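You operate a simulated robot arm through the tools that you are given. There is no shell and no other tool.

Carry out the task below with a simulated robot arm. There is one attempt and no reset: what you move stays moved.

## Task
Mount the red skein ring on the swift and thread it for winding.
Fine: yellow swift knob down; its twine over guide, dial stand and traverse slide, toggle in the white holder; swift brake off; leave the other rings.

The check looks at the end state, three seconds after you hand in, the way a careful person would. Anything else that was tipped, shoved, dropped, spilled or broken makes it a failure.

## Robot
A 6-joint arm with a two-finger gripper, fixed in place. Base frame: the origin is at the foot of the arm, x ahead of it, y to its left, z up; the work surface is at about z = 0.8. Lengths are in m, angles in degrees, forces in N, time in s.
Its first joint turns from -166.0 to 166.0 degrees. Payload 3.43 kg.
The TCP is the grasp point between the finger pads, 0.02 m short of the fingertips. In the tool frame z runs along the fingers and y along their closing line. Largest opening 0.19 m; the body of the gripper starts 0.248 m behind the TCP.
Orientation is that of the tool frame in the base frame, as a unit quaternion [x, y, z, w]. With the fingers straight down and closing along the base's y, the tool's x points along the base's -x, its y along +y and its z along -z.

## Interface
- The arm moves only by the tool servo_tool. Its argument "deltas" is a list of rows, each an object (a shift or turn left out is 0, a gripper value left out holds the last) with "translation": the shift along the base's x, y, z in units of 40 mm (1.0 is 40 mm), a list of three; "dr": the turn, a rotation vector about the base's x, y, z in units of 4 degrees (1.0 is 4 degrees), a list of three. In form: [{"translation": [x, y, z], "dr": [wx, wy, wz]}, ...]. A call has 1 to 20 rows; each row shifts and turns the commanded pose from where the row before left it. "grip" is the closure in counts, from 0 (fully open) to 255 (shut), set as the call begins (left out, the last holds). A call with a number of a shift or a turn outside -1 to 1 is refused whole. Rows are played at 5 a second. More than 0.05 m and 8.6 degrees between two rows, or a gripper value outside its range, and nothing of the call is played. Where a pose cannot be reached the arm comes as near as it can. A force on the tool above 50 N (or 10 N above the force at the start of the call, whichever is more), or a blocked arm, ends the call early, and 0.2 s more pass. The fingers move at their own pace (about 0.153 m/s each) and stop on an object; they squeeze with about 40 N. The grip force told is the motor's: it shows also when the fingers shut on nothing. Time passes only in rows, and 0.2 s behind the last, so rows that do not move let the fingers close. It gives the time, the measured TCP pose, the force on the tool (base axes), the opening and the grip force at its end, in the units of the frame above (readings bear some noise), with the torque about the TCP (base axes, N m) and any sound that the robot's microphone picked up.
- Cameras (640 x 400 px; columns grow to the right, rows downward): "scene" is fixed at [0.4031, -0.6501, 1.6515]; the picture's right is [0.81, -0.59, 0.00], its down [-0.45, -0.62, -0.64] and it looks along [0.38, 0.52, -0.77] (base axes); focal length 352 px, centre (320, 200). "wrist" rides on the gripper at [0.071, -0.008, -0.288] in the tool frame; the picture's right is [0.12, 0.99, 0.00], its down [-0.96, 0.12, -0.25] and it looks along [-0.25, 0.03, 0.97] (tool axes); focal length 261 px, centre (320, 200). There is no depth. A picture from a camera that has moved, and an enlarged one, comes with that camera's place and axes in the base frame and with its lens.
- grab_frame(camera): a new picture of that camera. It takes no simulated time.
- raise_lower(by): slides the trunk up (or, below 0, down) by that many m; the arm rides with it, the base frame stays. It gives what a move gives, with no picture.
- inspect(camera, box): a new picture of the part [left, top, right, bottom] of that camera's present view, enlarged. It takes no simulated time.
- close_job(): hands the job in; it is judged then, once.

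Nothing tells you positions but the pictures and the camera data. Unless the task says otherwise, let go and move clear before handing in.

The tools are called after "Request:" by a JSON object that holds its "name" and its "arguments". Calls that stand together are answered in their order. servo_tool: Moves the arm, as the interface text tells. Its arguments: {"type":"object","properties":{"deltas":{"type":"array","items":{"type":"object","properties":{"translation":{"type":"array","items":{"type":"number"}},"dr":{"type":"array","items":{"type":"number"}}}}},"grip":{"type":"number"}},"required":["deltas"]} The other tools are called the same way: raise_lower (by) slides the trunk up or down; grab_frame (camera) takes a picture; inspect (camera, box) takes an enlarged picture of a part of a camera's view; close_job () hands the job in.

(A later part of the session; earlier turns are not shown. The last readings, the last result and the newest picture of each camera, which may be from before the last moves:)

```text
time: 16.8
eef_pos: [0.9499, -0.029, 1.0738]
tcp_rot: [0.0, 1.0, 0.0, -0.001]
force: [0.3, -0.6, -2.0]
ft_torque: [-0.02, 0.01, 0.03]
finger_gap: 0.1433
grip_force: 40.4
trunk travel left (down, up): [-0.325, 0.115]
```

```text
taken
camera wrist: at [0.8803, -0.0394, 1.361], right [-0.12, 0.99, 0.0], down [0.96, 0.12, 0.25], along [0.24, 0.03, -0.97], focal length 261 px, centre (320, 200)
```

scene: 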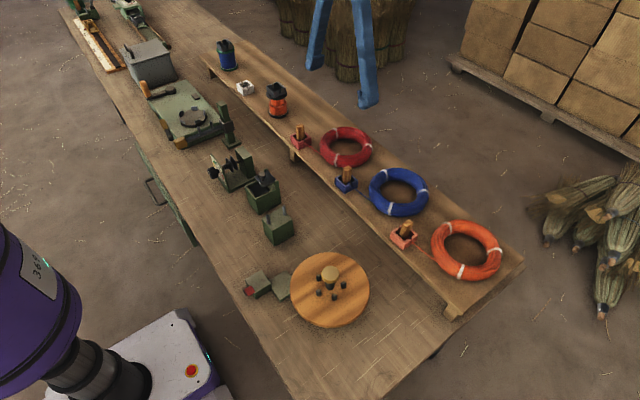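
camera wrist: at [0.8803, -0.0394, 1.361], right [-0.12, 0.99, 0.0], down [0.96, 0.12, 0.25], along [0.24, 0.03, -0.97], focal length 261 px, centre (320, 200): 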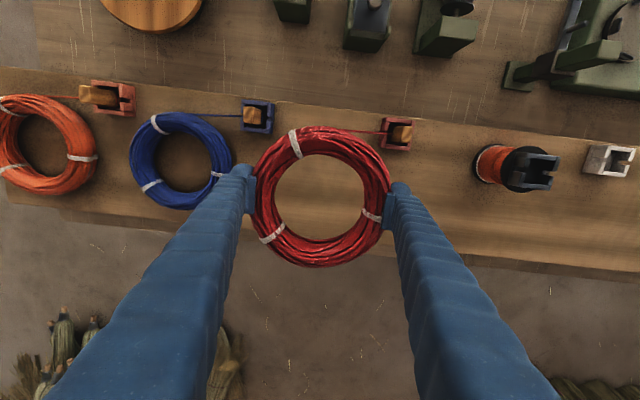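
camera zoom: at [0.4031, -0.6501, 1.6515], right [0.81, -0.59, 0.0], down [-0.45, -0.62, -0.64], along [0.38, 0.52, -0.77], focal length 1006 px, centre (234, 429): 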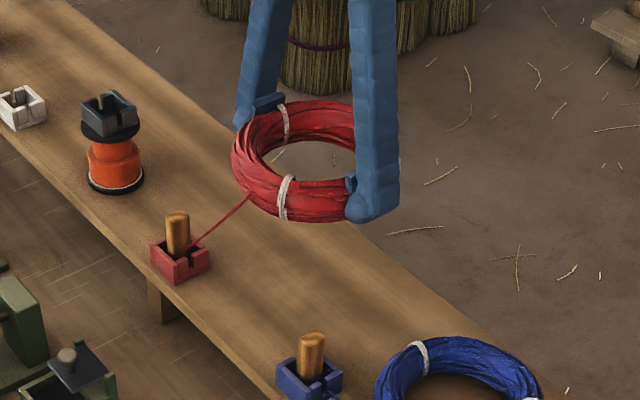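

The twine pays out freely as the ring moves. I'll carry the ring over to above the swift.

Request:
{"name": "servo_tool", "arguments": {"deltas": [{"translation": [-0.63, -0.673, 0]}, {"translation": [-0.63, -0.673, 0]}, {"translation": [-0.63, -0.673, 0]}, {"translation": [-0.63, -0.673, 0]}, {"translation": [-0.63, -0.673, 0]}, {"translation": [-0.63, -0.673, 0]}, {"translation": [0, 0, 0]}]}}

Request:
{"name": "grab_frame", "arguments": {"camera": "scene"}}

Request:
{"name": "grab_frame", "arguments": {"camera": "wrist"}}

```text
time: 18.4
eef_pos: [0.7983, -0.1893, 1.0745]
tcp_rot: [0.0, 1.0, 0.0, -0.001]
force: [0.7, -1.2, -1.3]
ft_torque: [0.06, 0.02, -0.01]
finger_gap: 0.1434
grip_force: 39.8
trunk travel left (down, up): [-0.325, 0.115]
```

```text
taken
```

scene: 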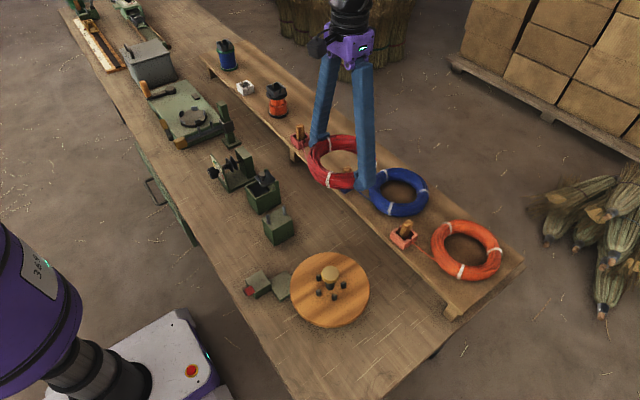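

```text
taken
camera wrist: at [0.7286, -0.2002, 1.3605], right [-0.12, 0.99, 0.0], down [0.96, 0.12, 0.25], along [0.24, 0.03, -0.97], focal length 261 px, centre (320, 200)
```

wrist: 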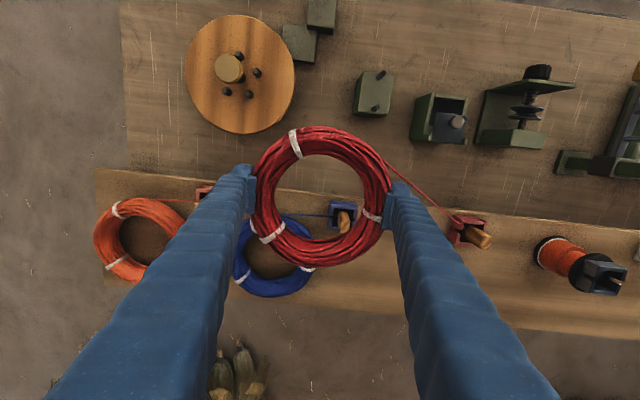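

The twine follows without disturbing the toggle. I'll continue to the swift.

Request:
{"name": "servo_tool", "arguments": {"deltas": [{"translation": [-0.63, -0.673, 0]}, {"translation": [-0.63, -0.673, 0]}, {"translation": [-0.63, -0.673, 0]}, {"translation": [-0.63, -0.673, 0]}, {"translation": [-0.63, -0.673, 0]}, {"translation": [-0.6, -0.7, 0]}, {"translation": [0, 0, 0]}]}}

Request:
{"name": "grab_frame", "arguments": {"camera": "scene"}}

Request:
{"name": "grab_frame", "arguments": {"camera": "wrist"}}

Request:
{"name": "inspect", "arguments": {"camera": "wrist", "box": [220, 100, 420, 280]}}

```text
time: 20.0
eef_pos: [0.6495, -0.3542, 1.0761]
tcp_rot: [-0.001, 1.0, -0.001, 0.0]
force: [-0.6, -1.0, -0.5]
ft_torque: [0.04, -0.02, 0.0]
finger_gap: 0.1431
grip_force: 40.0
trunk travel left (down, up): [-0.325, 0.115]
```

```text
taken
```

scene: 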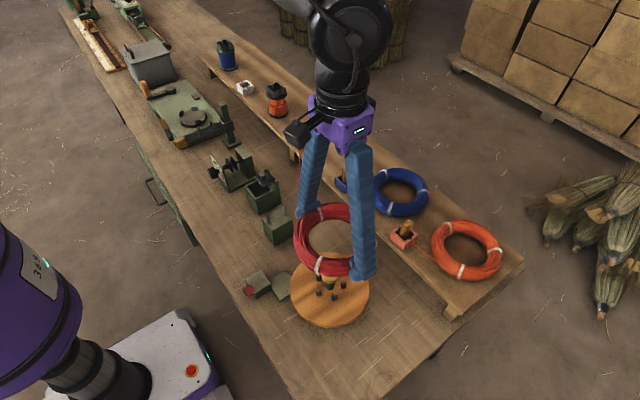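

```text
taken
camera wrist: at [0.5797, -0.3649, 1.3637], right [-0.12, 0.99, 0.0], down [0.96, 0.12, 0.25], along [0.24, 0.03, -0.97], focal length 261 px, centre (320, 200)
```

wrist: 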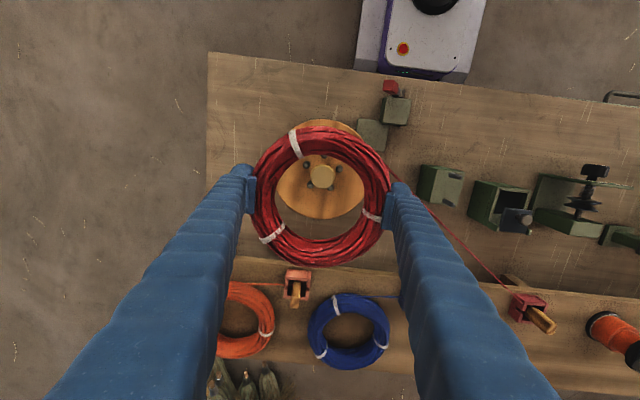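

```text
2.22 times, centred on (320, 190) of wrist
camera zoom: at [0.5797, -0.3649, 1.3637], right [-0.12, 0.99, 0.0], down [0.96, 0.12, 0.25], along [0.24, 0.03, -0.97], focal length 579 px, centre (320, 222)
```

zoom: 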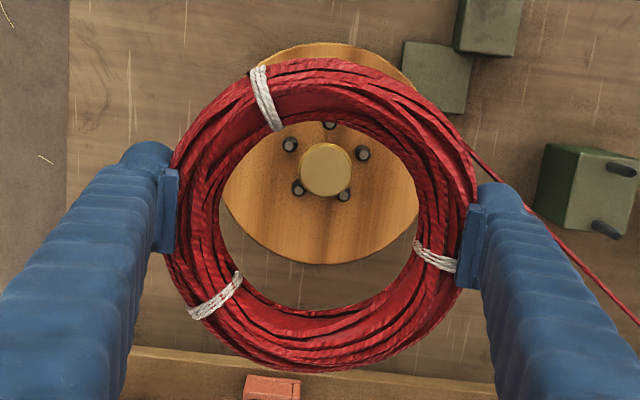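

The ring is above the swift; pegs and knob are about 5 mm to +y of the hand axis. I'll correct and lower partway around the knob.

Request:
{"name": "servo_tool", "arguments": {"deltas": [{"translation": [0, 0.12, -0.5]}, {"translation": [0, 0, -0.8]}, {"translation": [0, 0, -0.8]}, {"translation": [0, 0, -0.8]}, {"translation": [0, 0, -0.5]}, {"translation": [0, 0, 0]}]}}

Request:
{"name": "inspect", "arguments": {"camera": "wrist", "box": [220, 100, 420, 280]}}

Request:
{"name": "inspect", "arguments": {"camera": "scene", "box": [260, 220, 400, 330]}}

```text
time: 21.4
eef_pos: [0.6488, -0.3498, 0.9373]
tcp_rot: [0.001, 1.0, -0.001, 0.001]
force: [-0.7, 0.5, -1.6]
ft_torque: [0.0, 0.01, 0.0]
finger_gap: 0.1429
grip_force: 39.6
trunk travel left (down, up): [-0.325, 0.115]
```

```text
2.22 times, centred on (320, 190) of wrist
camera zoom: at [0.5783, -0.3596, 1.2246], right [-0.12, 0.99, 0.0], down [0.96, 0.12, 0.25], along [0.25, 0.03, -0.97], focal length 579 px, centre (320, 222)
```

zoom: 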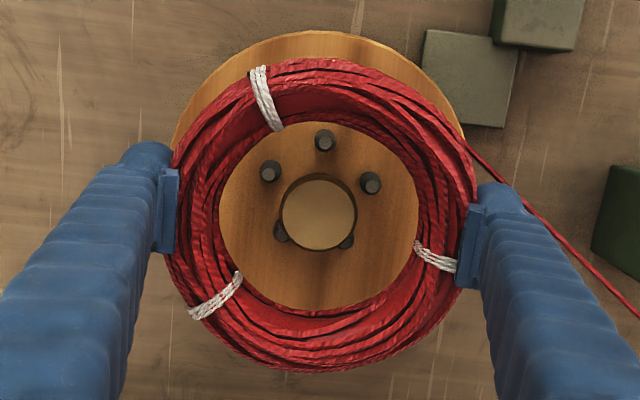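

```text
3.64 times, centred on (330, 275) of scene
camera zoom: at [0.4031, -0.6501, 1.6515], right [0.81, -0.59, 0.0], down [-0.45, -0.62, -0.64], along [0.38, 0.52, -0.77], focal length 1280 px, centre (284, -73)
```

zoom: 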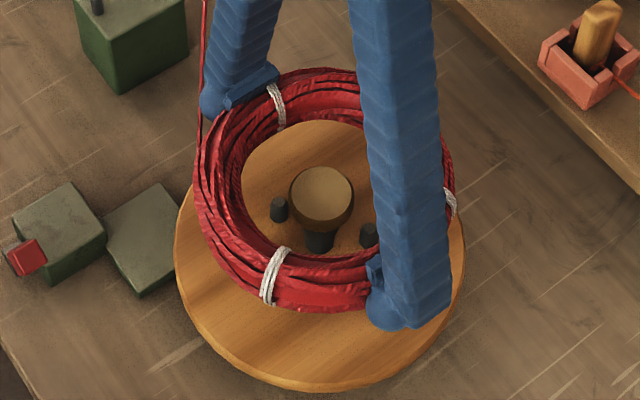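

The knob is centred in the ring. I'll lower the ring onto the disc with small steps and watch the force.

Request:
{"name": "servo_tool", "arguments": {"deltas": [{"translation": [0, 0, -0.5]}, {"translation": [0, 0, -0.5]}, {"translation": [0, 0, -0.2]}, {"translation": [0, 0, 0]}]}}

Request:
{"name": "inspect", "arguments": {"camera": "scene", "box": [260, 220, 400, 330]}}

Request:
{"name": "inspect", "arguments": {"camera": "wrist", "box": [220, 100, 420, 280]}}

```text
time: 22.4
eef_pos: [0.6505, -0.3483, 0.8906]
tcp_rot: [0.0, 1.0, 0.0, 0.0]
force: [0.5, 0.4, -2.2]
ft_torque: [-0.04, -0.02, 0.01]
finger_gap: 0.143
grip_force: 40.6
trunk travel left (down, up): [-0.325, 0.115]
```

```text
3.64 times, centred on (330, 275) of scene
camera zoom: at [0.4031, -0.6501, 1.6515], right [0.81, -0.59, 0.0], down [-0.45, -0.62, -0.64], along [0.38, 0.52, -0.77], focal length 1280 px, centre (284, -73)
```

zoom: 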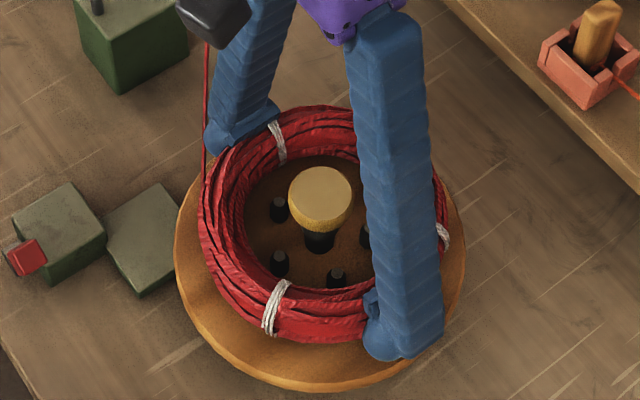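

```text
2.22 times, centred on (320, 190) of wrist
camera zoom: at [0.5792, -0.3591, 1.1773], right [-0.12, 0.99, 0.0], down [0.96, 0.12, 0.25], along [0.25, 0.03, -0.97], focal length 579 px, centre (320, 222)
```

zoom: 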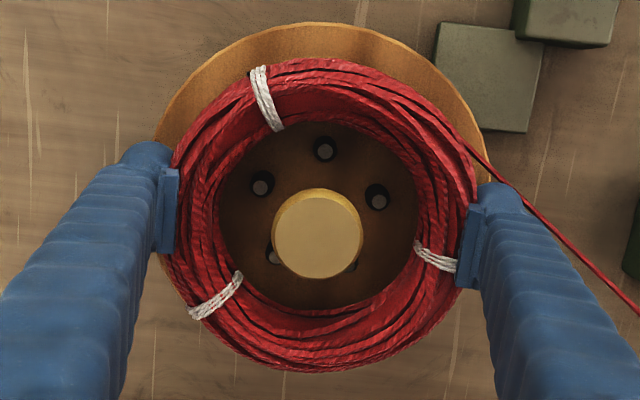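

The ring is just above the disc, centred around the pegs. I'll continue down gently.

Request:
{"name": "servo_tool", "arguments": {"deltas": [{"translation": [0, 0, -0.1]}, {"translation": [0, 0, -0.1]}, {"translation": [0, 0, 0]}]}}

Request:
{"name": "servo_tool", "arguments": {"deltas": [{"translation": [0, 0, -0.1]}, {"translation": [0, 0, 0]}]}}

Request:
{"name": "servo_tool", "arguments": {"deltas": [{"translation": [0, 0, -0.05]}, {"translation": [0, 0, 0]}]}}

Request:
{"name": "inspect", "arguments": {"camera": "scene", "box": [260, 220, 400, 330]}}

```text
time: 23.2
eef_pos: [0.6513, -0.3487, 0.8871]
tcp_rot: [0.0, 1.0, -0.001, 0.003]
force: [-4.7, 2.4, 20.9]
ft_torque: [1.15, 0.57, 0.04]
finger_gap: 0.143
grip_force: 39.8
trunk travel left (down, up): [-0.325, 0.115]
stopped in row 3: the force on the tool passed its limit at 51 N (the readings are from after the stop); the commanded pose is now the measured one
```

```text
time: 23.7
eef_pos: [0.6513, -0.3503, 0.8866]
tcp_rot: [-0.001, 1.0, -0.001, 0.003]
force: [-4.9, 0.6, 21.3]
ft_torque: [1.18, 0.89, 0.06]
finger_gap: 0.1432
grip_force: 39.6
trunk travel left (down, up): [-0.325, 0.115]
stopped in row 2: the force on the tool passed its limit at 54 N (the readings are from after the stop); the commanded pose is now the measured one
```

```text
time: 24.3
eef_pos: [0.6534, -0.3521, 0.8866]
tcp_rot: [0.001, 1.0, -0.003, 0.004]
force: [-4.6, 1.3, 20.3]
ft_torque: [1.14, 0.81, 0.06]
finger_gap: 0.1431
grip_force: 39.9
trunk travel left (down, up): [-0.325, 0.115]
stopped in row 2: the force on the tool passed its limit at 51 N (the readings are from after the stop); the commanded pose is now the measured one
```

```text
3.64 times, centred on (330, 275) of scene
camera zoom: at [0.4031, -0.6501, 1.6515], right [0.81, -0.59, 0.0], down [-0.45, -0.62, -0.64], along [0.38, 0.52, -0.77], focal length 1280 px, centre (284, -73)
```

zoom: 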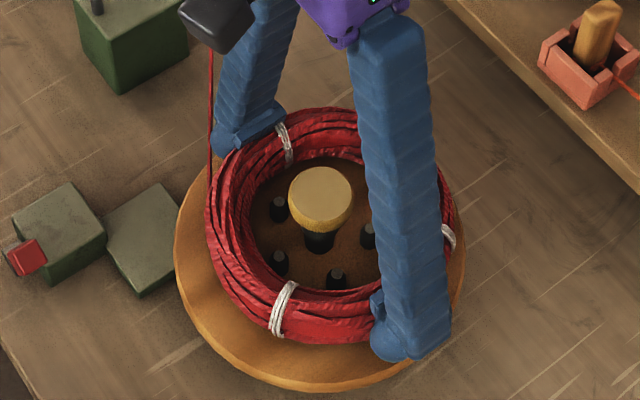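

The ring has reached the disc (force limit hit). I'll relieve the pressure by backing up slightly and re-centring before releasing.

Request:
{"name": "servo_tool", "arguments": {"deltas": [{"translation": [-0.05, 0.03, 0.06]}, {"translation": [0, 0, 0]}]}}

Request:
{"name": "inspect", "arguments": {"camera": "wrist", "box": [220, 100, 420, 280]}}

```text
time: 24.9
eef_pos: [0.6512, -0.3491, 0.887]
tcp_rot: [0.0, 1.0, -0.002, 0.003]
force: [1.0, -1.0, 0.4]
ft_torque: [-0.01, -0.21, -0.04]
finger_gap: 0.1429
grip_force: 39.9
trunk travel left (down, up): [-0.325, 0.115]
```

```text
2.22 times, centred on (320, 190) of wrist
camera zoom: at [0.5794, -0.3589, 1.174], right [-0.12, 0.99, 0.0], down [0.96, 0.12, 0.25], along [0.25, 0.03, -0.97], focal length 579 px, centre (320, 222)
```

zoom: 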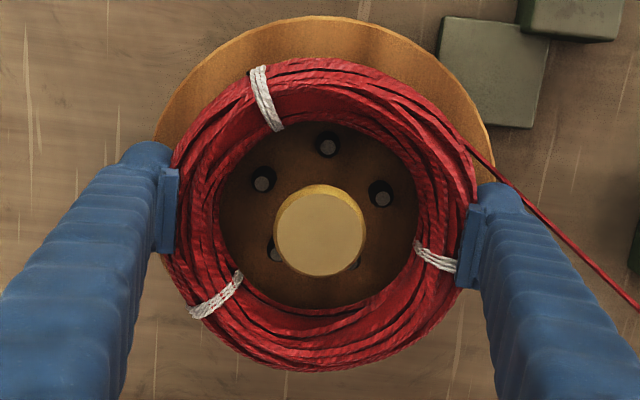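

No residual load, and the ring is centred on the pegs. I'll release just enough (gap ≈0.175 m) to clear the ring without pushing on the twine.

Request:
{"name": "servo_tool", "arguments": {"deltas": [{"translation": [0, 0, 0]}, {"translation": [0, 0, 0]}, {"translation": [0, 0, 0]}], "grip": 20}}

Request:
{"name": "inspect", "arguments": {"camera": "wrist", "box": [220, 100, 420, 280]}}

Request:
{"name": "inspect", "arguments": {"camera": "scene", "box": [260, 220, 400, 330]}}

```text
time: 25.7
eef_pos: [0.6512, -0.3503, 0.8874]
tcp_rot: [0.0, 1.0, -0.002, 0.005]
force: [0.1, -0.3, 0.7]
ft_torque: [0.05, -0.01, -0.03]
finger_gap: 0.1754
grip_force: 0.0
trunk travel left (down, up): [-0.325, 0.115]
```

```text
2.22 times, centred on (320, 190) of wrist
camera zoom: at [0.5794, -0.3591, 1.1744], right [-0.12, 0.99, 0.0], down [0.96, 0.12, 0.25], along [0.25, 0.03, -0.97], focal length 579 px, centre (320, 222)
```

zoom: 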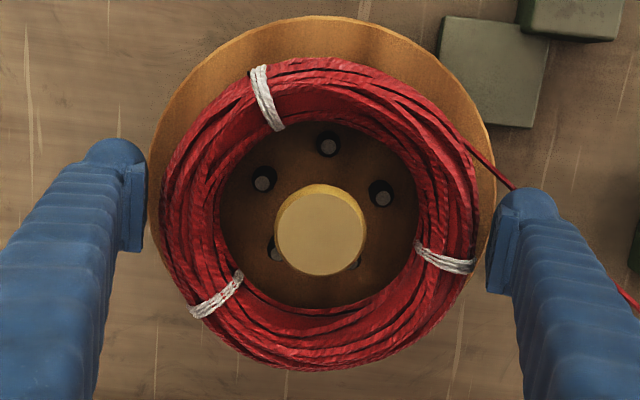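

```text
3.64 times, centred on (330, 275) of scene
camera zoom: at [0.4031, -0.6501, 1.6515], right [0.81, -0.59, 0.0], down [-0.45, -0.62, -0.64], along [0.38, 0.52, -0.77], focal length 1280 px, centre (284, -73)
```

zoom: 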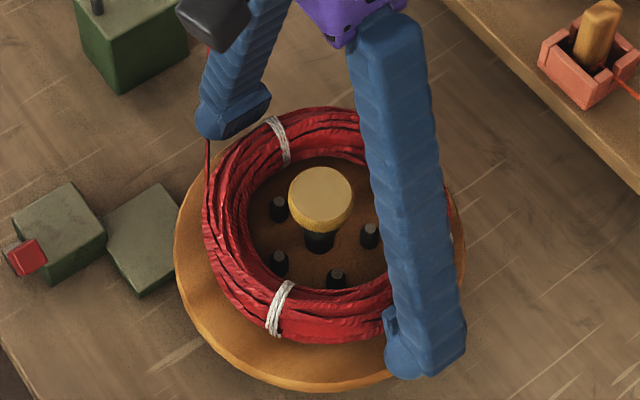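

The ring is released around the pegs. I'll rise clear, close the fingers, and prepare to press the yellow knob down.

Request:
{"name": "servo_tool", "arguments": {"deltas": [{"translation": [0, 0, 0.3], "dr": [0, 0.07, 0]}, {"translation": [0, 0, 0.6], "dr": [0, 0.07, 0]}, {"translation": [0, 0, 0.9]}, {"translation": [0, 0, 0.9]}, {"translation": [0, 0, 0.5]}, {"translation": [0, 0, 0]}]}}

Request:
{"name": "inspect", "arguments": {"camera": "wrist", "box": [200, 80, 440, 240]}}

Request:
{"name": "inspect", "arguments": {"camera": "scene", "box": [260, 220, 400, 330]}}

```text
time: 27.1
eef_pos: [0.6531, -0.3517, 1.0139]
tcp_rot: [0.0, 1.0, -0.002, -0.001]
force: [0.1, 0.2, 0.1]
ft_torque: [0.03, 0.03, 0.01]
finger_gap: 0.1753
grip_force: 0.1
trunk travel left (down, up): [-0.325, 0.115]
```

```text
2.50 times, centred on (320, 160) of wrist
camera zoom: at [0.5827, -0.3607, 1.3018], right [-0.12, 0.99, 0.0], down [0.96, 0.12, 0.24], along [0.24, 0.03, -0.97], focal length 652 px, centre (320, 300)
```

zoom: 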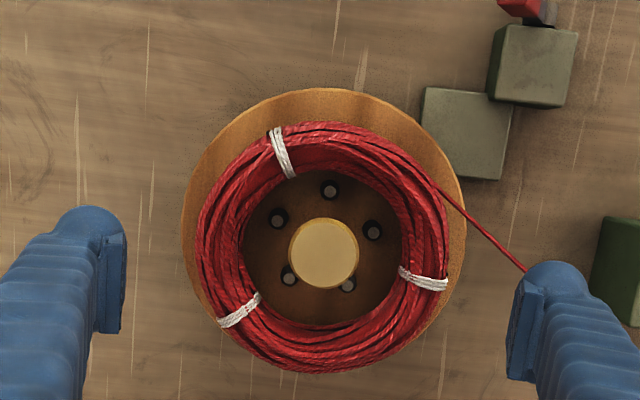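

```text
3.64 times, centred on (330, 275) of scene
camera zoom: at [0.4031, -0.6501, 1.6515], right [0.81, -0.59, 0.0], down [-0.45, -0.62, -0.64], along [0.38, 0.52, -0.77], focal length 1280 px, centre (284, -73)
```

zoom: 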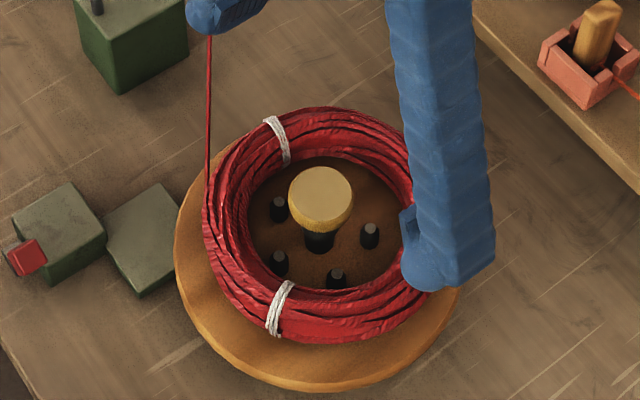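

The ring sits around all five pegs. I'll close the gripper and approach the knob top.

Request:
{"name": "servo_tool", "arguments": {"deltas": [{"translation": [-0.075, 0.07, 0]}, {"translation": [0, 0, 0]}, {"translation": [0, 0, 0]}, {"translation": [0, 0, 0]}, {"translation": [0, 0, -0.5]}, {"translation": [0, 0, -0.7]}, {"translation": [0, 0, 0]}], "grip": 255}}

Request:
{"name": "inspect", "arguments": {"camera": "wrist", "box": [200, 80, 440, 240]}}

Request:
{"name": "inspect", "arguments": {"camera": "scene", "box": [260, 220, 400, 330]}}

```text
time: 28.7
eef_pos: [0.648, -0.3481, 0.967]
tcp_rot: [0.0, 1.0, -0.002, 0.0]
force: [-0.1, -1.5, 0.2]
ft_torque: [0.01, -0.04, -0.02]
finger_gap: 0.0
grip_force: 34.3
trunk travel left (down, up): [-0.325, 0.115]
```

```text
2.50 times, centred on (320, 160) of wrist
camera zoom: at [0.5774, -0.3568, 1.2537], right [-0.12, 0.99, 0.0], down [0.96, 0.12, 0.25], along [0.24, 0.03, -0.97], focal length 652 px, centre (320, 300)
```

zoom: 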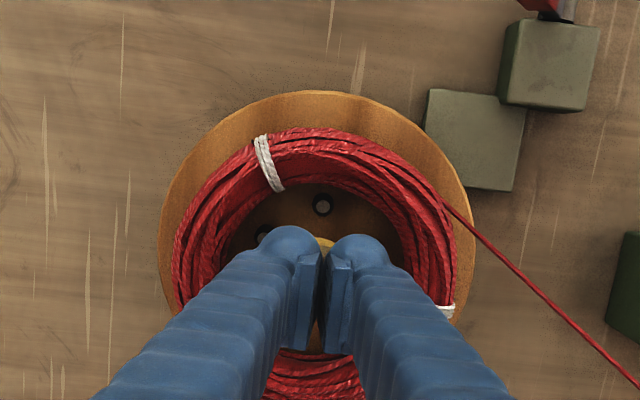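

```text
3.64 times, centred on (330, 275) of scene
camera zoom: at [0.4031, -0.6501, 1.6515], right [0.81, -0.59, 0.0], down [-0.45, -0.62, -0.64], along [0.38, 0.52, -0.77], focal length 1280 px, centre (284, -73)
```

zoom: 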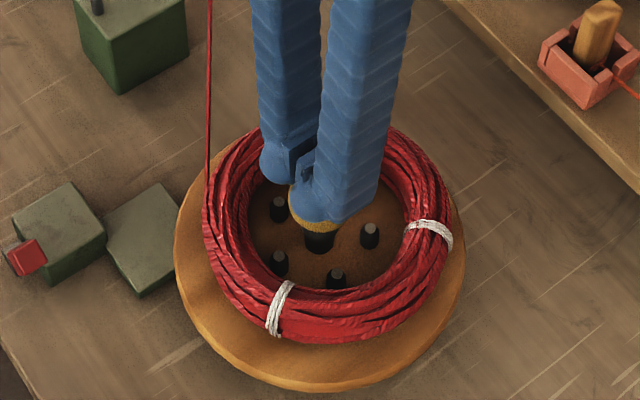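

The closed fingertips are right over the knob. I'll press down in small steps.

Request:
{"name": "servo_tool", "arguments": {"deltas": [{"translation": [0.02, -0.02, -0.2]}, {"translation": [0, 0, -0.15]}, {"translation": [0, 0, -0.1]}, {"translation": [0, 0, -0.1]}, {"translation": [0, 0, 0]}]}}

Request:
{"name": "inspect", "arguments": {"camera": "scene", "box": [260, 220, 400, 330]}}

```text
time: 29.9
eef_pos: [0.6513, -0.3474, 0.9449]
tcp_rot: [0.0, 1.0, -0.002, -0.001]
force: [0.1, 0.1, 1.3]
ft_torque: [-0.01, -0.04, -0.01]
finger_gap: 0.0
grip_force: 34.1
trunk travel left (down, up): [-0.325, 0.115]
```

```text
3.64 times, centred on (330, 275) of scene
camera zoom: at [0.4031, -0.6501, 1.6515], right [0.81, -0.59, 0.0], down [-0.45, -0.62, -0.64], along [0.38, 0.52, -0.77], focal length 1280 px, centre (284, -73)
```

zoom: 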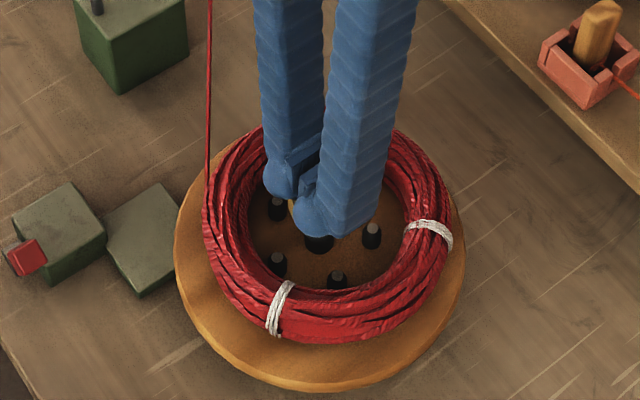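

The pegs appear to be spreading as the knob goes down, so I'll continue pressing.

Request:
{"name": "servo_tool", "arguments": {"deltas": [{"translation": [0, 0, -0.1]}, {"translation": [0, 0, -0.1]}, {"translation": [0, 0, -0.1]}, {"translation": [0, 0, -0.1]}, {"translation": [0, 0, 0]}]}}

Request:
{"name": "inspect", "arguments": {"camera": "scene", "box": [260, 220, 400, 330]}}

```text
time: 31.1
eef_pos: [0.6483, -0.3484, 0.9297]
tcp_rot: [0.0, 1.0, -0.002, -0.001]
force: [-0.1, -0.3, 0.0]
ft_torque: [0.0, 0.02, 0.01]
finger_gap: 0.0
grip_force: 34.6
trunk travel left (down, up): [-0.325, 0.115]
```

```text
3.64 times, centred on (330, 275) of scene
camera zoom: at [0.4031, -0.6501, 1.6515], right [0.81, -0.59, 0.0], down [-0.45, -0.62, -0.64], along [0.38, 0.52, -0.77], focal length 1280 px, centre (284, -73)
```

zoom: 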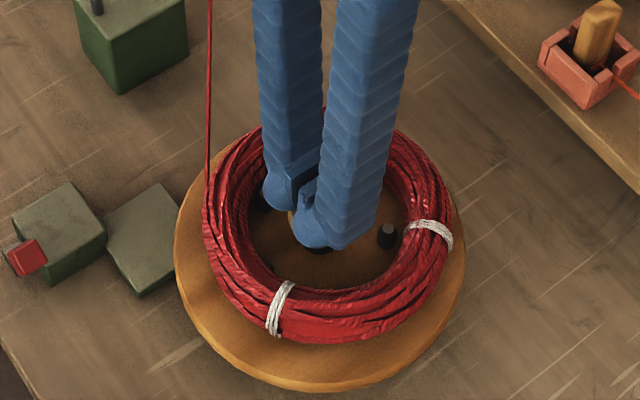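

The pegs have spread outward to the ring. I'll continue until the knob bottoms.

Request:
{"name": "servo_tool", "arguments": {"deltas": [{"translation": [0, 0, -0.1]}, {"translation": [0, 0, -0.1]}, {"translation": [0, 0, -0.1]}, {"translation": [0, 0, -0.1]}, {"translation": [0, 0, 0]}]}}

Request:
{"name": "inspect", "arguments": {"camera": "scene", "box": [260, 220, 400, 330]}}

```text
time: 31.9
eef_pos: [0.6513, -0.3475, 0.925]
tcp_rot: [0.001, 1.0, -0.004, 0.001]
force: [-8.4, 6.0, 38.2]
ft_torque: [0.28, 0.26, -0.04]
finger_gap: 0.0061
grip_force: 34.6
trunk travel left (down, up): [-0.325, 0.115]
stopped in row 3: the force on the tool passed its limit at 54 N (the readings are from after the stop); the commanded pose is now the measured one
```

```text
3.64 times, centred on (330, 275) of scene
camera zoom: at [0.4031, -0.6501, 1.6515], right [0.81, -0.59, 0.0], down [-0.45, -0.62, -0.64], along [0.38, 0.52, -0.77], focal length 1280 px, centre (284, -73)
```

zoom: 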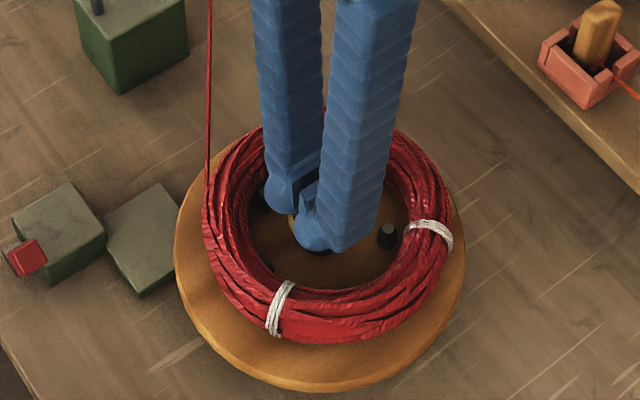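

The knob has bottomed at about 54 N. I'll back off and look at whether it stays down.

Request:
{"name": "servo_tool", "arguments": {"deltas": [{"translation": [0, 0, 0.3]}, {"translation": [0, 0, 0.7]}, {"translation": [-0.3, 0.4, 0.9]}, {"translation": [-0.5, 0.6, 0.9]}, {"translation": [-0.5, 0.6, 0.9]}, {"translation": [0, 0, 0]}]}}

Request:
{"name": "inspect", "arguments": {"camera": "scene", "box": [260, 220, 400, 330]}}

Request:
{"name": "grab_frame", "arguments": {"camera": "wrist"}}

Request:
{"name": "grab_frame", "arguments": {"camera": "scene"}}

```text
time: 33.3
eef_pos: [0.6002, -0.2845, 1.0697]
tcp_rot: [0.0, 1.0, -0.003, 0.0]
force: [0.2, -0.7, -0.4]
ft_torque: [-0.06, 0.05, -0.01]
finger_gap: 0.0
grip_force: 34.1
trunk travel left (down, up): [-0.325, 0.115]
```

```text
3.64 times, centred on (330, 275) of scene
camera zoom: at [0.4031, -0.6501, 1.6515], right [0.81, -0.59, 0.0], down [-0.45, -0.62, -0.64], along [0.38, 0.52, -0.77], focal length 1280 px, centre (284, -73)
```

zoom: 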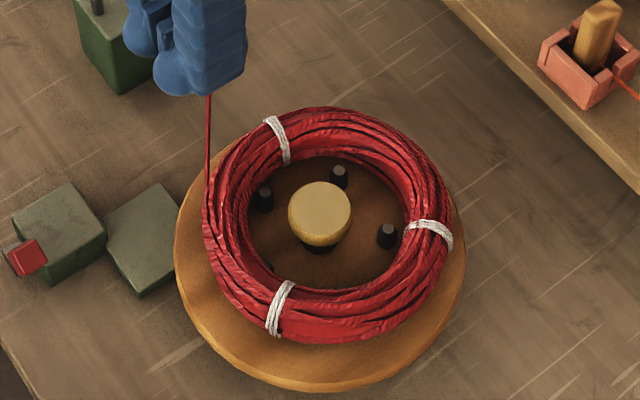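

```text
taken
camera wrist: at [0.5296, -0.2933, 1.3573], right [-0.12, 0.99, -0.01], down [0.96, 0.12, 0.25], along [0.25, 0.02, -0.97], focal length 261 px, centre (320, 200)
```

wrist: 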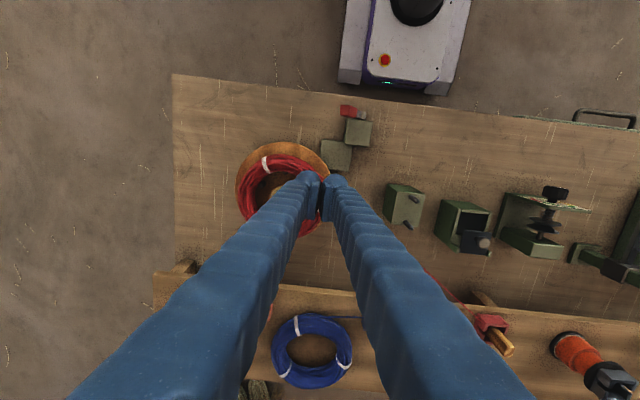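

```text
taken
```

scene: 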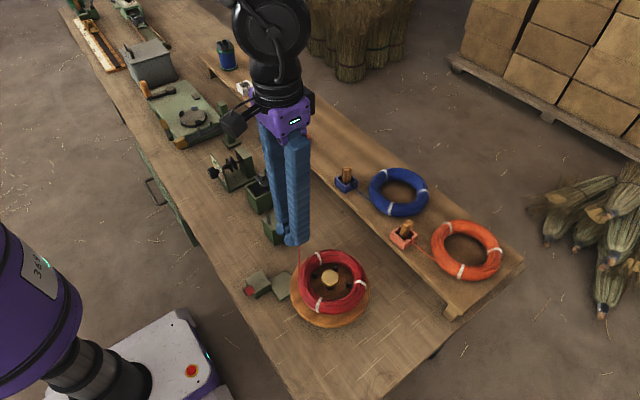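

The knob stays down and the pegs have spread against the ring. Now I'll study the brake shoe and lever more closely.

Request:
{"name": "inspect", "arguments": {"camera": "wrist", "box": [230, 90, 390, 190]}}

Request:
{"name": "inspect", "arguments": {"camera": "scene", "box": [240, 262, 310, 306]}}

```text
4.00 times, centred on (310, 140) of wrist
camera zoom: at [0.5296, -0.2933, 1.3573], right [-0.12, 0.99, -0.01], down [0.96, 0.12, 0.25], along [0.25, 0.02, -0.97], focal length 1043 px, centre (360, 440)
```

zoom: 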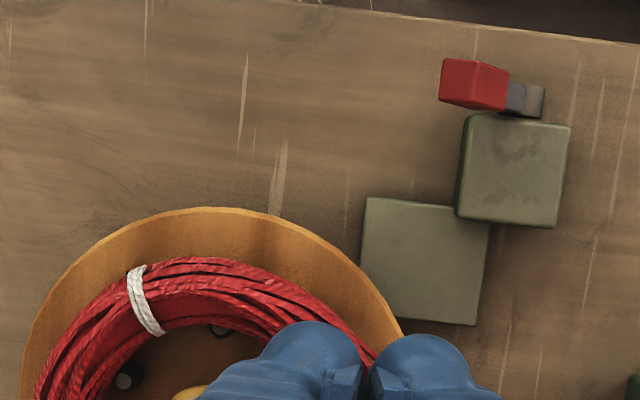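

```text
9.09 times, centred on (275, 284) of scene
camera zoom: at [0.4031, -0.6501, 1.6515], right [0.81, -0.59, 0.0], down [-0.45, -0.62, -0.64], along [0.38, 0.52, -0.77], focal length 3200 px, centre (729, -564)
```

zoom: 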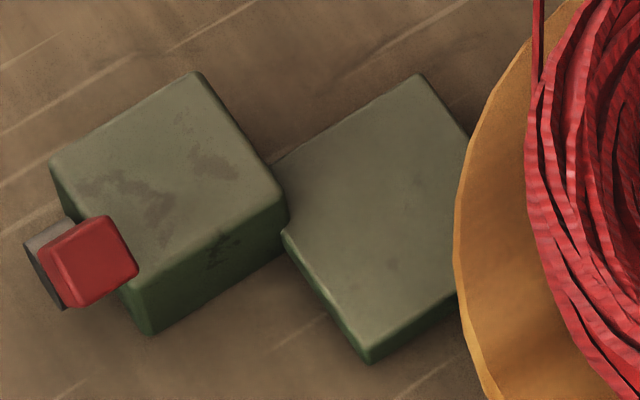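

I can't tell the brake state just by looking, so I'll test it: lightly hold the ring from outside with the hand yawed -15° (away from the twine) and try a small turn. First I'll position above the ring.

Request:
{"name": "servo_tool", "arguments": {"deltas": [{"translation": [0.41, -0.54, 0], "dr": [0, 0, -0.94]}, {"translation": [0.41, -0.54, 0], "dr": [0, 0, -0.94]}, {"translation": [0.41, -0.54, 0], "dr": [0, 0, -0.94]}, {"translation": [0, 0, -0.5], "dr": [0, 0, -0.94]}, {"translation": [0, 0, -0.7]}, {"translation": [0, 0, 0]}], "grip": 10}}

Request:
{"name": "grab_frame", "arguments": {"camera": "wrist"}}

Request:
{"name": "inspect", "arguments": {"camera": "wrist", "box": [200, 80, 440, 240]}}

```text
time: 34.7
eef_pos: [0.6461, -0.348, 1.0229]
tcp_rot: [0.131, 0.991, -0.002, 0.001]
force: [0.3, -0.6, 0.0]
ft_torque: [0.0, 0.02, 0.02]
finger_gap: 0.1826
grip_force: 0.0
trunk travel left (down, up): [-0.325, 0.115]
```

```text
taken
camera wrist: at [0.5772, -0.3376, 1.3095], right [0.14, 0.99, -0.01], down [0.96, -0.14, 0.25], along [0.25, -0.04, -0.97], focal length 261 px, centre (320, 200)
```

wrist: 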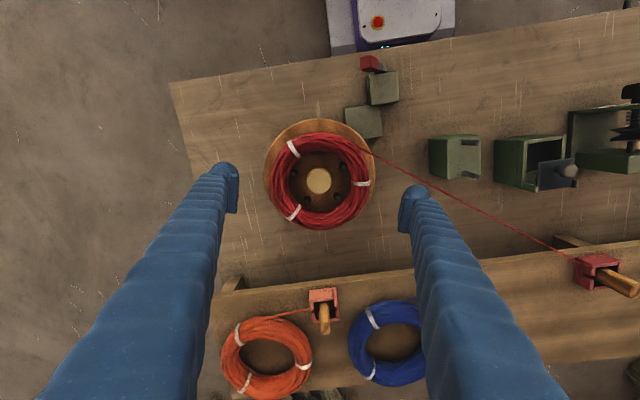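

```text
2.50 times, centred on (320, 160) of wrist
camera zoom: at [0.5772, -0.3376, 1.3095], right [0.14, 0.99, -0.01], down [0.96, -0.14, 0.25], along [0.25, -0.04, -0.97], focal length 652 px, centre (320, 300)
```

zoom: 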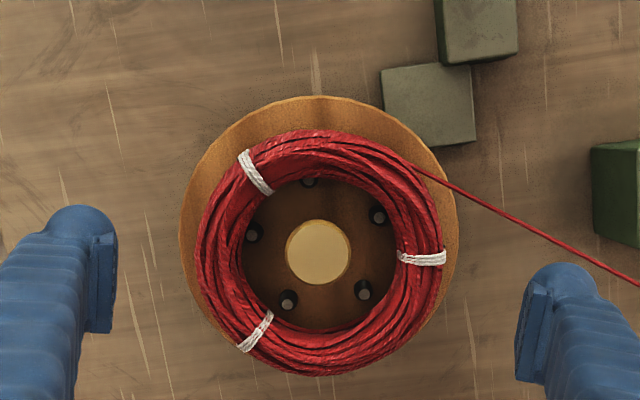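

The knob is down and the pegs are spread, but the ring looks shifted several mm toward +x relative to the pegs. I'll zoom in to judge this.

Request:
{"name": "inspect", "arguments": {"camera": "wrist", "box": [255, 110, 385, 240]}}

Request:
{"name": "inspect", "arguments": {"camera": "scene", "box": [280, 235, 380, 330]}}

```text
3.08 times, centred on (320, 175) of wrist
camera zoom: at [0.5772, -0.3376, 1.3095], right [0.14, 0.99, -0.01], down [0.96, -0.14, 0.25], along [0.25, -0.04, -0.97], focal length 802 px, centre (320, 277)
```

zoom: 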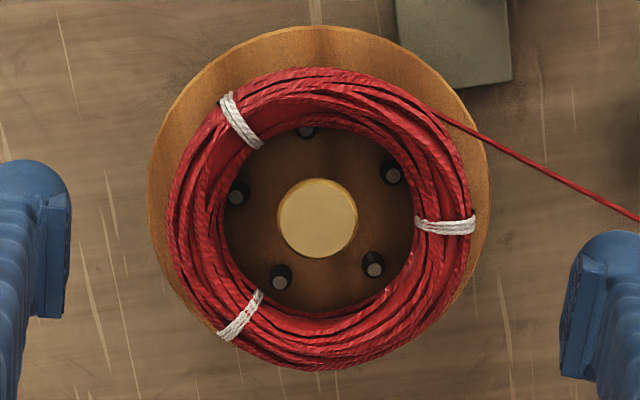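

```text
4.21 times, centred on (330, 282) of scene
camera zoom: at [0.4031, -0.6501, 1.6515], right [0.81, -0.59, 0.0], down [-0.45, -0.62, -0.64], along [0.38, 0.52, -0.77], focal length 1482 px, centre (278, -147)
```

zoom: 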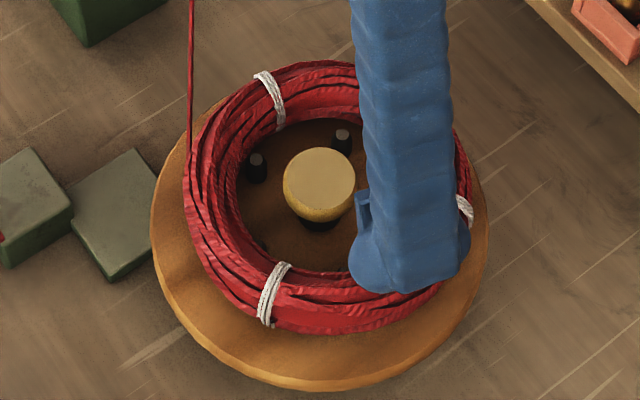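

The ring sits about 7 mm off the swift axis toward +x (centred in y). I'll turn the hand so it closes along x, to nudge the ring concentric and also feel whether the swift turns.

Request:
{"name": "servo_tool", "arguments": {"deltas": [{"translation": [0.06, -0.03, 0], "dr": [0, 0, -0.99]}, {"dr": [0, 0, -0.99]}, {"dr": [0, 0, -0.99]}, {"dr": [0, 0, -0.99]}, {"dr": [0, 0, -0.99]}, {"dr": [0, 0, -0.99]}, {"dr": [0, 0, -0.99]}, {"dr": [0, 0, -0.99]}, {"dr": [0, 0, -0.99]}, {"dr": [0, 0, -0.99]}, {"dr": [0, 0, -0.99]}, {"dr": [0, 0, -0.99]}, {"dr": [0, 0, -0.99]}, {"dr": [0, 0, -0.99]}, {"dr": [0, 0, -0.99]}, {"dr": [0, 0, -0.99]}, {"dr": [0, 0, -0.99]}, {"dr": [0, 0, -0.99]}, {"dr": [0, 0, -0.93]}, {"dr": [0, 0, 0]}], "grip": 0}}

Request:
{"name": "grab_frame", "arguments": {"camera": "wrist"}}

Request:
{"name": "grab_frame", "arguments": {"camera": "scene"}}

```text
time: 38.9
eef_pos: [0.6517, -0.3502, 1.0218]
tcp_rot: [0.707, 0.707, -0.003, -0.002]
force: [-0.2, -1.6, -0.6]
ft_torque: [0.03, -0.01, -0.03]
finger_gap: 0.1899
grip_force: 0.1
trunk travel left (down, up): [-0.325, 0.115]
```

```text
taken
camera wrist: at [0.645, -0.2813, 1.3094], right [0.99, 0.12, -0.01], down [0.11, -0.96, 0.25], along [0.02, -0.25, -0.97], focal length 261 px, centre (320, 200)
```

wrist: 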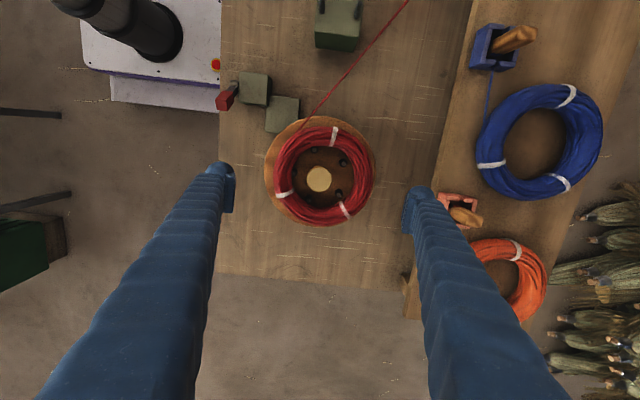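

```text
taken
```

scene: 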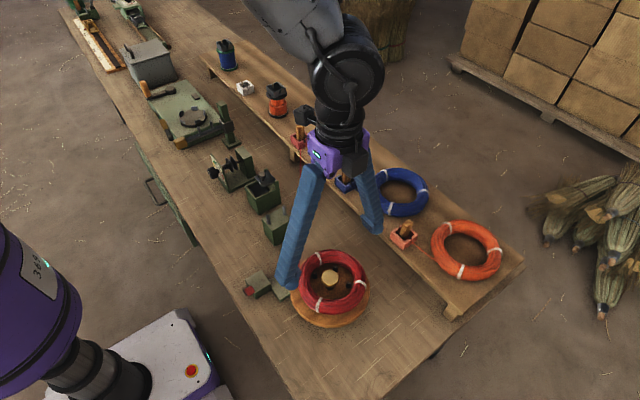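

In this view right is +x, which shows the x-offset directly. I'll zoom in.

Request:
{"name": "inspect", "arguments": {"camera": "wrist", "box": [250, 105, 390, 235]}}

```text
3.08 times, centred on (320, 170) of wrist
camera zoom: at [0.645, -0.2813, 1.3094], right [0.99, 0.12, -0.01], down [0.11, -0.96, 0.25], along [0.02, -0.25, -0.97], focal length 802 px, centre (320, 292)
```

zoom: 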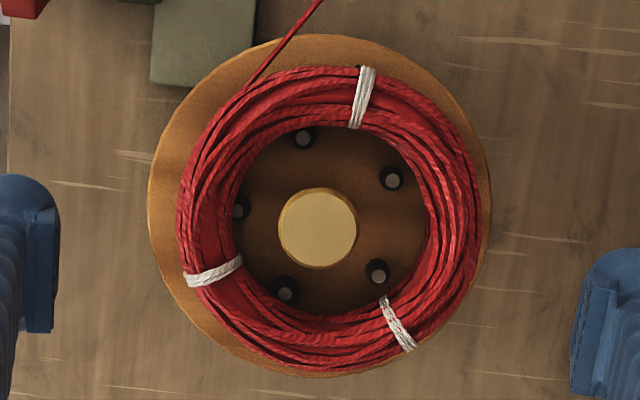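

The ring rests against the spread pegs within its natural play, so it is mounted properly. To learn the brake state, I'll gently grip the knob and try a tiny twist; first I'll descend partway with a 0.07 m gap.

Request:
{"name": "servo_tool", "arguments": {"deltas": [{"translation": [-0.02, 0.05, 0]}, {"translation": [0, 0, -0.7]}, {"translation": [0, 0, -0.7]}, {"translation": [0, 0, -0.7]}, {"translation": [0, 0, 0]}], "grip": 161}}

Request:
{"name": "grab_frame", "arguments": {"camera": "wrist"}}

Request:
{"name": "inspect", "arguments": {"camera": "scene", "box": [280, 225, 380, 320]}}

```text
time: 40.1
eef_pos: [0.6496, -0.3506, 0.938]
tcp_rot: [0.707, 0.707, -0.002, -0.001]
force: [0.3, -0.5, -0.3]
ft_torque: [0.01, -0.02, 0.01]
finger_gap: 0.0703
grip_force: 0.0
trunk travel left (down, up): [-0.325, 0.115]
```

```text
taken
camera wrist: at [0.6431, -0.2808, 1.2258], right [0.99, 0.12, -0.01], down [0.12, -0.96, 0.25], along [0.02, -0.25, -0.97], focal length 261 px, centre (320, 200)
```

wrist: 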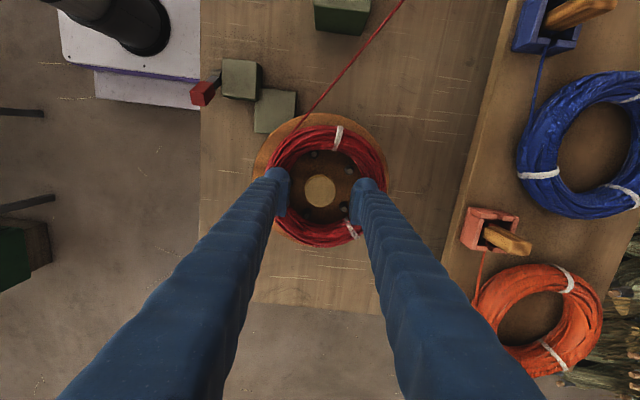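

```text
4.21 times, centred on (330, 272) of scene
camera zoom: at [0.4031, -0.6501, 1.6515], right [0.81, -0.59, 0.0], down [-0.45, -0.62, -0.64], along [0.38, 0.52, -0.77], focal length 1482 px, centre (278, -105)
```

zoom: 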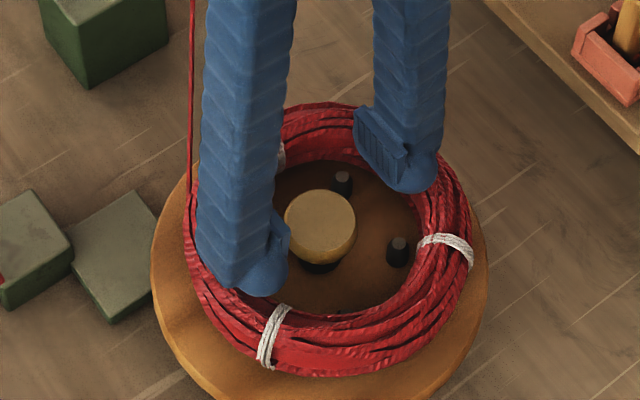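

Well aligned with the knob. I'll go down to grip it by its sides.

Request:
{"name": "servo_tool", "arguments": {"deltas": [{"translation": [0, 0, -0.4]}, {"translation": [0, 0, -0.3]}, {"translation": [0, 0, 0]}]}}

Request:
{"name": "servo_tool", "arguments": {"deltas": [{}, {}, {}, {}], "grip": 220}}

Request:
{"name": "inspect", "arguments": {"camera": "scene", "box": [280, 225, 380, 320]}}

Request:
{"name": "inspect", "arguments": {"camera": "wrist", "box": [250, 100, 390, 240]}}

```text
time: 40.6
eef_pos: [0.6549, -0.3513, 0.9215]
tcp_rot: [0.708, 0.706, -0.002, 0.002]
force: [0.2, -1.2, 0.6]
ft_torque: [0.18, 0.23, 0.0]
finger_gap: 0.0699
grip_force: 0.0
trunk travel left (down, up): [-0.325, 0.115]
stopped in row 2: the force on the tool passed its limit at 62 N (the readings are from after the stop); the commanded pose is now the measured one
```

```text
time: 41.6
eef_pos: [0.6522, -0.3498, 0.9253]
tcp_rot: [0.708, 0.706, -0.002, 0.003]
force: [-0.7, -1.1, 41.1]
ft_torque: [0.07, 0.96, 0.05]
finger_gap: 0.0263
grip_force: 0.4
trunk travel left (down, up): [-0.325, 0.115]
```

```text
4.21 times, centred on (330, 272) of scene
camera zoom: at [0.4031, -0.6501, 1.6515], right [0.81, -0.59, 0.0], down [-0.45, -0.62, -0.64], along [0.38, 0.52, -0.77], focal length 1482 px, centre (278, -105)
```

zoom: 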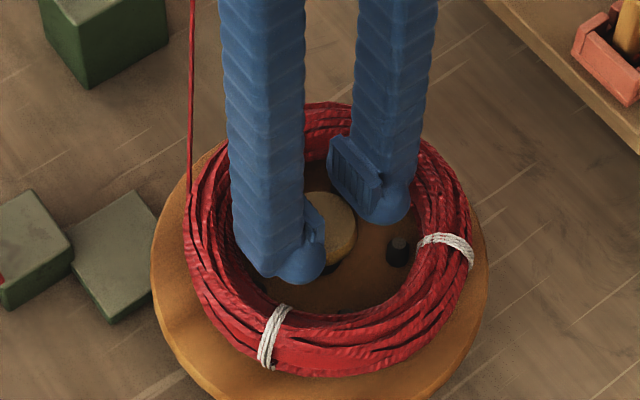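

```text
2.86 times, centred on (320, 170) of wrist
camera zoom: at [0.6437, -0.2802, 1.212], right [0.99, 0.12, 0.0], down [0.11, -0.96, 0.25], along [0.03, -0.25, -0.97], focal length 745 px, centre (320, 286)
```

zoom: 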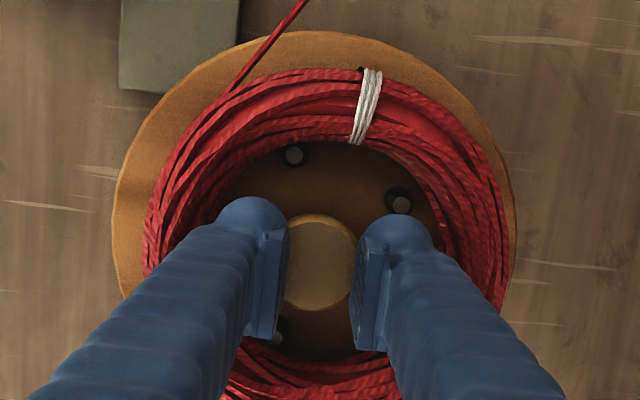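

The fingers touched the ring top before reaching the knob sides and are now resting on the knob top. I'll back off upward and re-check.

Request:
{"name": "servo_tool", "arguments": {"deltas": [{"translation": [0, 0, 0.3]}, {"translation": [0, 0, 0.6]}, {"translation": [0, 0, 0]}]}}

Request:
{"name": "inspect", "arguments": {"camera": "scene", "box": [280, 225, 380, 320]}}

Request:
{"name": "inspect", "arguments": {"camera": "wrist", "box": [250, 100, 390, 240]}}

```text
time: 42.4
eef_pos: [0.6539, -0.3501, 0.9575]
tcp_rot: [0.708, 0.707, -0.002, 0.0]
force: [0.3, 0.6, 0.7]
ft_torque: [-0.04, 0.02, 0.0]
finger_gap: 0.0263
grip_force: 0.0
trunk travel left (down, up): [-0.325, 0.115]
```

```text
4.21 times, centred on (330, 272) of scene
camera zoom: at [0.4031, -0.6501, 1.6515], right [0.81, -0.59, 0.0], down [-0.45, -0.62, -0.64], along [0.38, 0.52, -0.77], focal length 1482 px, centre (278, -105)
```

zoom: 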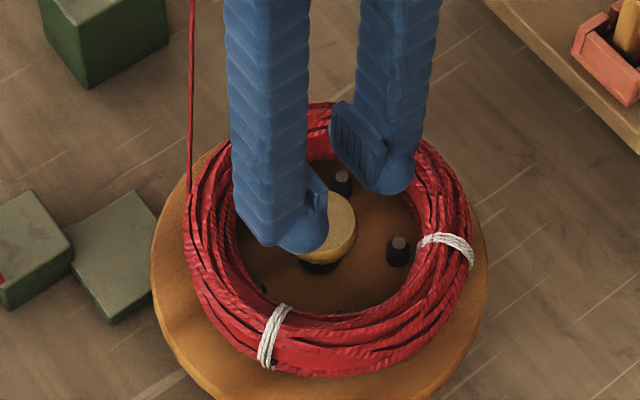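

```text
2.86 times, centred on (320, 170) of wrist
camera zoom: at [0.6461, -0.2804, 1.245], right [0.99, 0.12, 0.0], down [0.11, -0.96, 0.25], along [0.03, -0.25, -0.97], focal length 745 px, centre (320, 286)
```

zoom: 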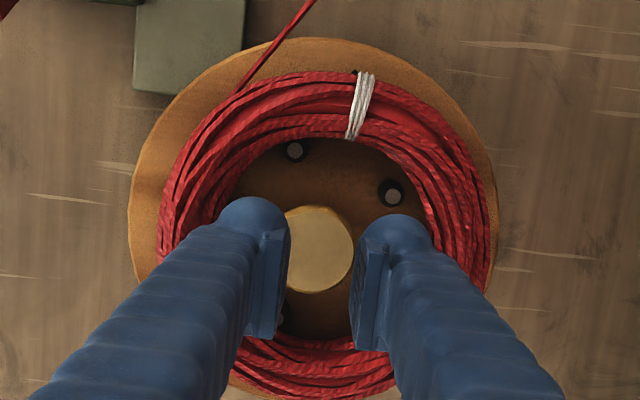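

I'll rise and open to get a clear view of the ring's state again.

Request:
{"name": "servo_tool", "arguments": {"deltas": [{"translation": [-0.08, 0, 0.6]}, {"translation": [0, 0, 0.6]}, {"translation": [0, 0, 0.6]}, {"translation": [0, 0, 0]}], "grip": 0}}

Request:
{"name": "inspect", "arguments": {"camera": "wrist", "box": [250, 105, 390, 235]}}

Request:
{"name": "inspect", "arguments": {"camera": "scene", "box": [280, 235, 380, 330]}}

```text
time: 43.4
eef_pos: [0.6513, -0.3513, 1.0295]
tcp_rot: [0.708, 0.706, -0.003, 0.001]
force: [-0.5, 0.6, 0.3]
ft_torque: [0.0, 0.01, 0.0]
finger_gap: 0.1896
grip_force: 0.0
trunk travel left (down, up): [-0.325, 0.115]
```

```text
3.08 times, centred on (320, 170) of wrist
camera zoom: at [0.6432, -0.2805, 1.3168], right [0.99, 0.12, 0.0], down [0.11, -0.96, 0.25], along [0.03, -0.25, -0.97], focal length 802 px, centre (320, 292)
```

zoom: 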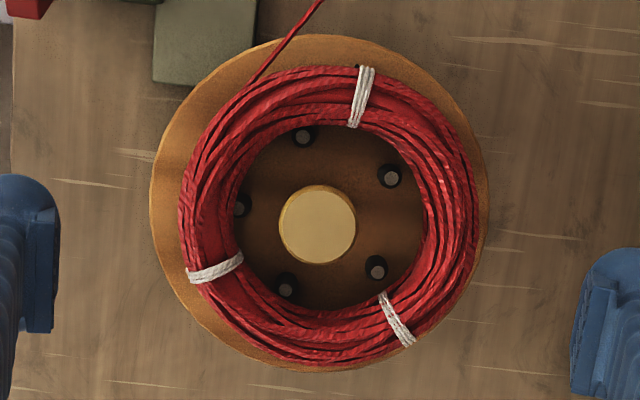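

```text
4.21 times, centred on (330, 282) of scene
camera zoom: at [0.4031, -0.6501, 1.6515], right [0.81, -0.59, 0.0], down [-0.45, -0.62, -0.64], along [0.38, 0.52, -0.77], focal length 1482 px, centre (278, -147)
```

zoom: 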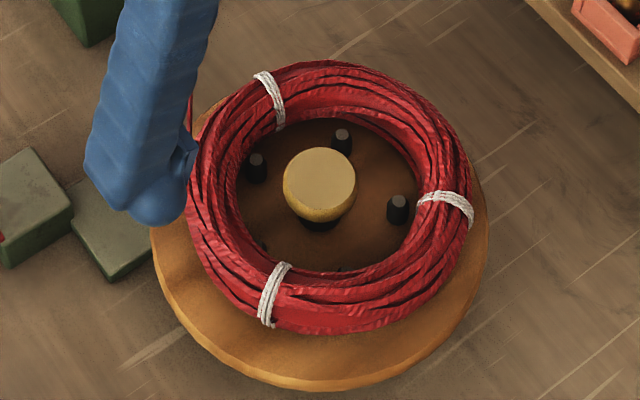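

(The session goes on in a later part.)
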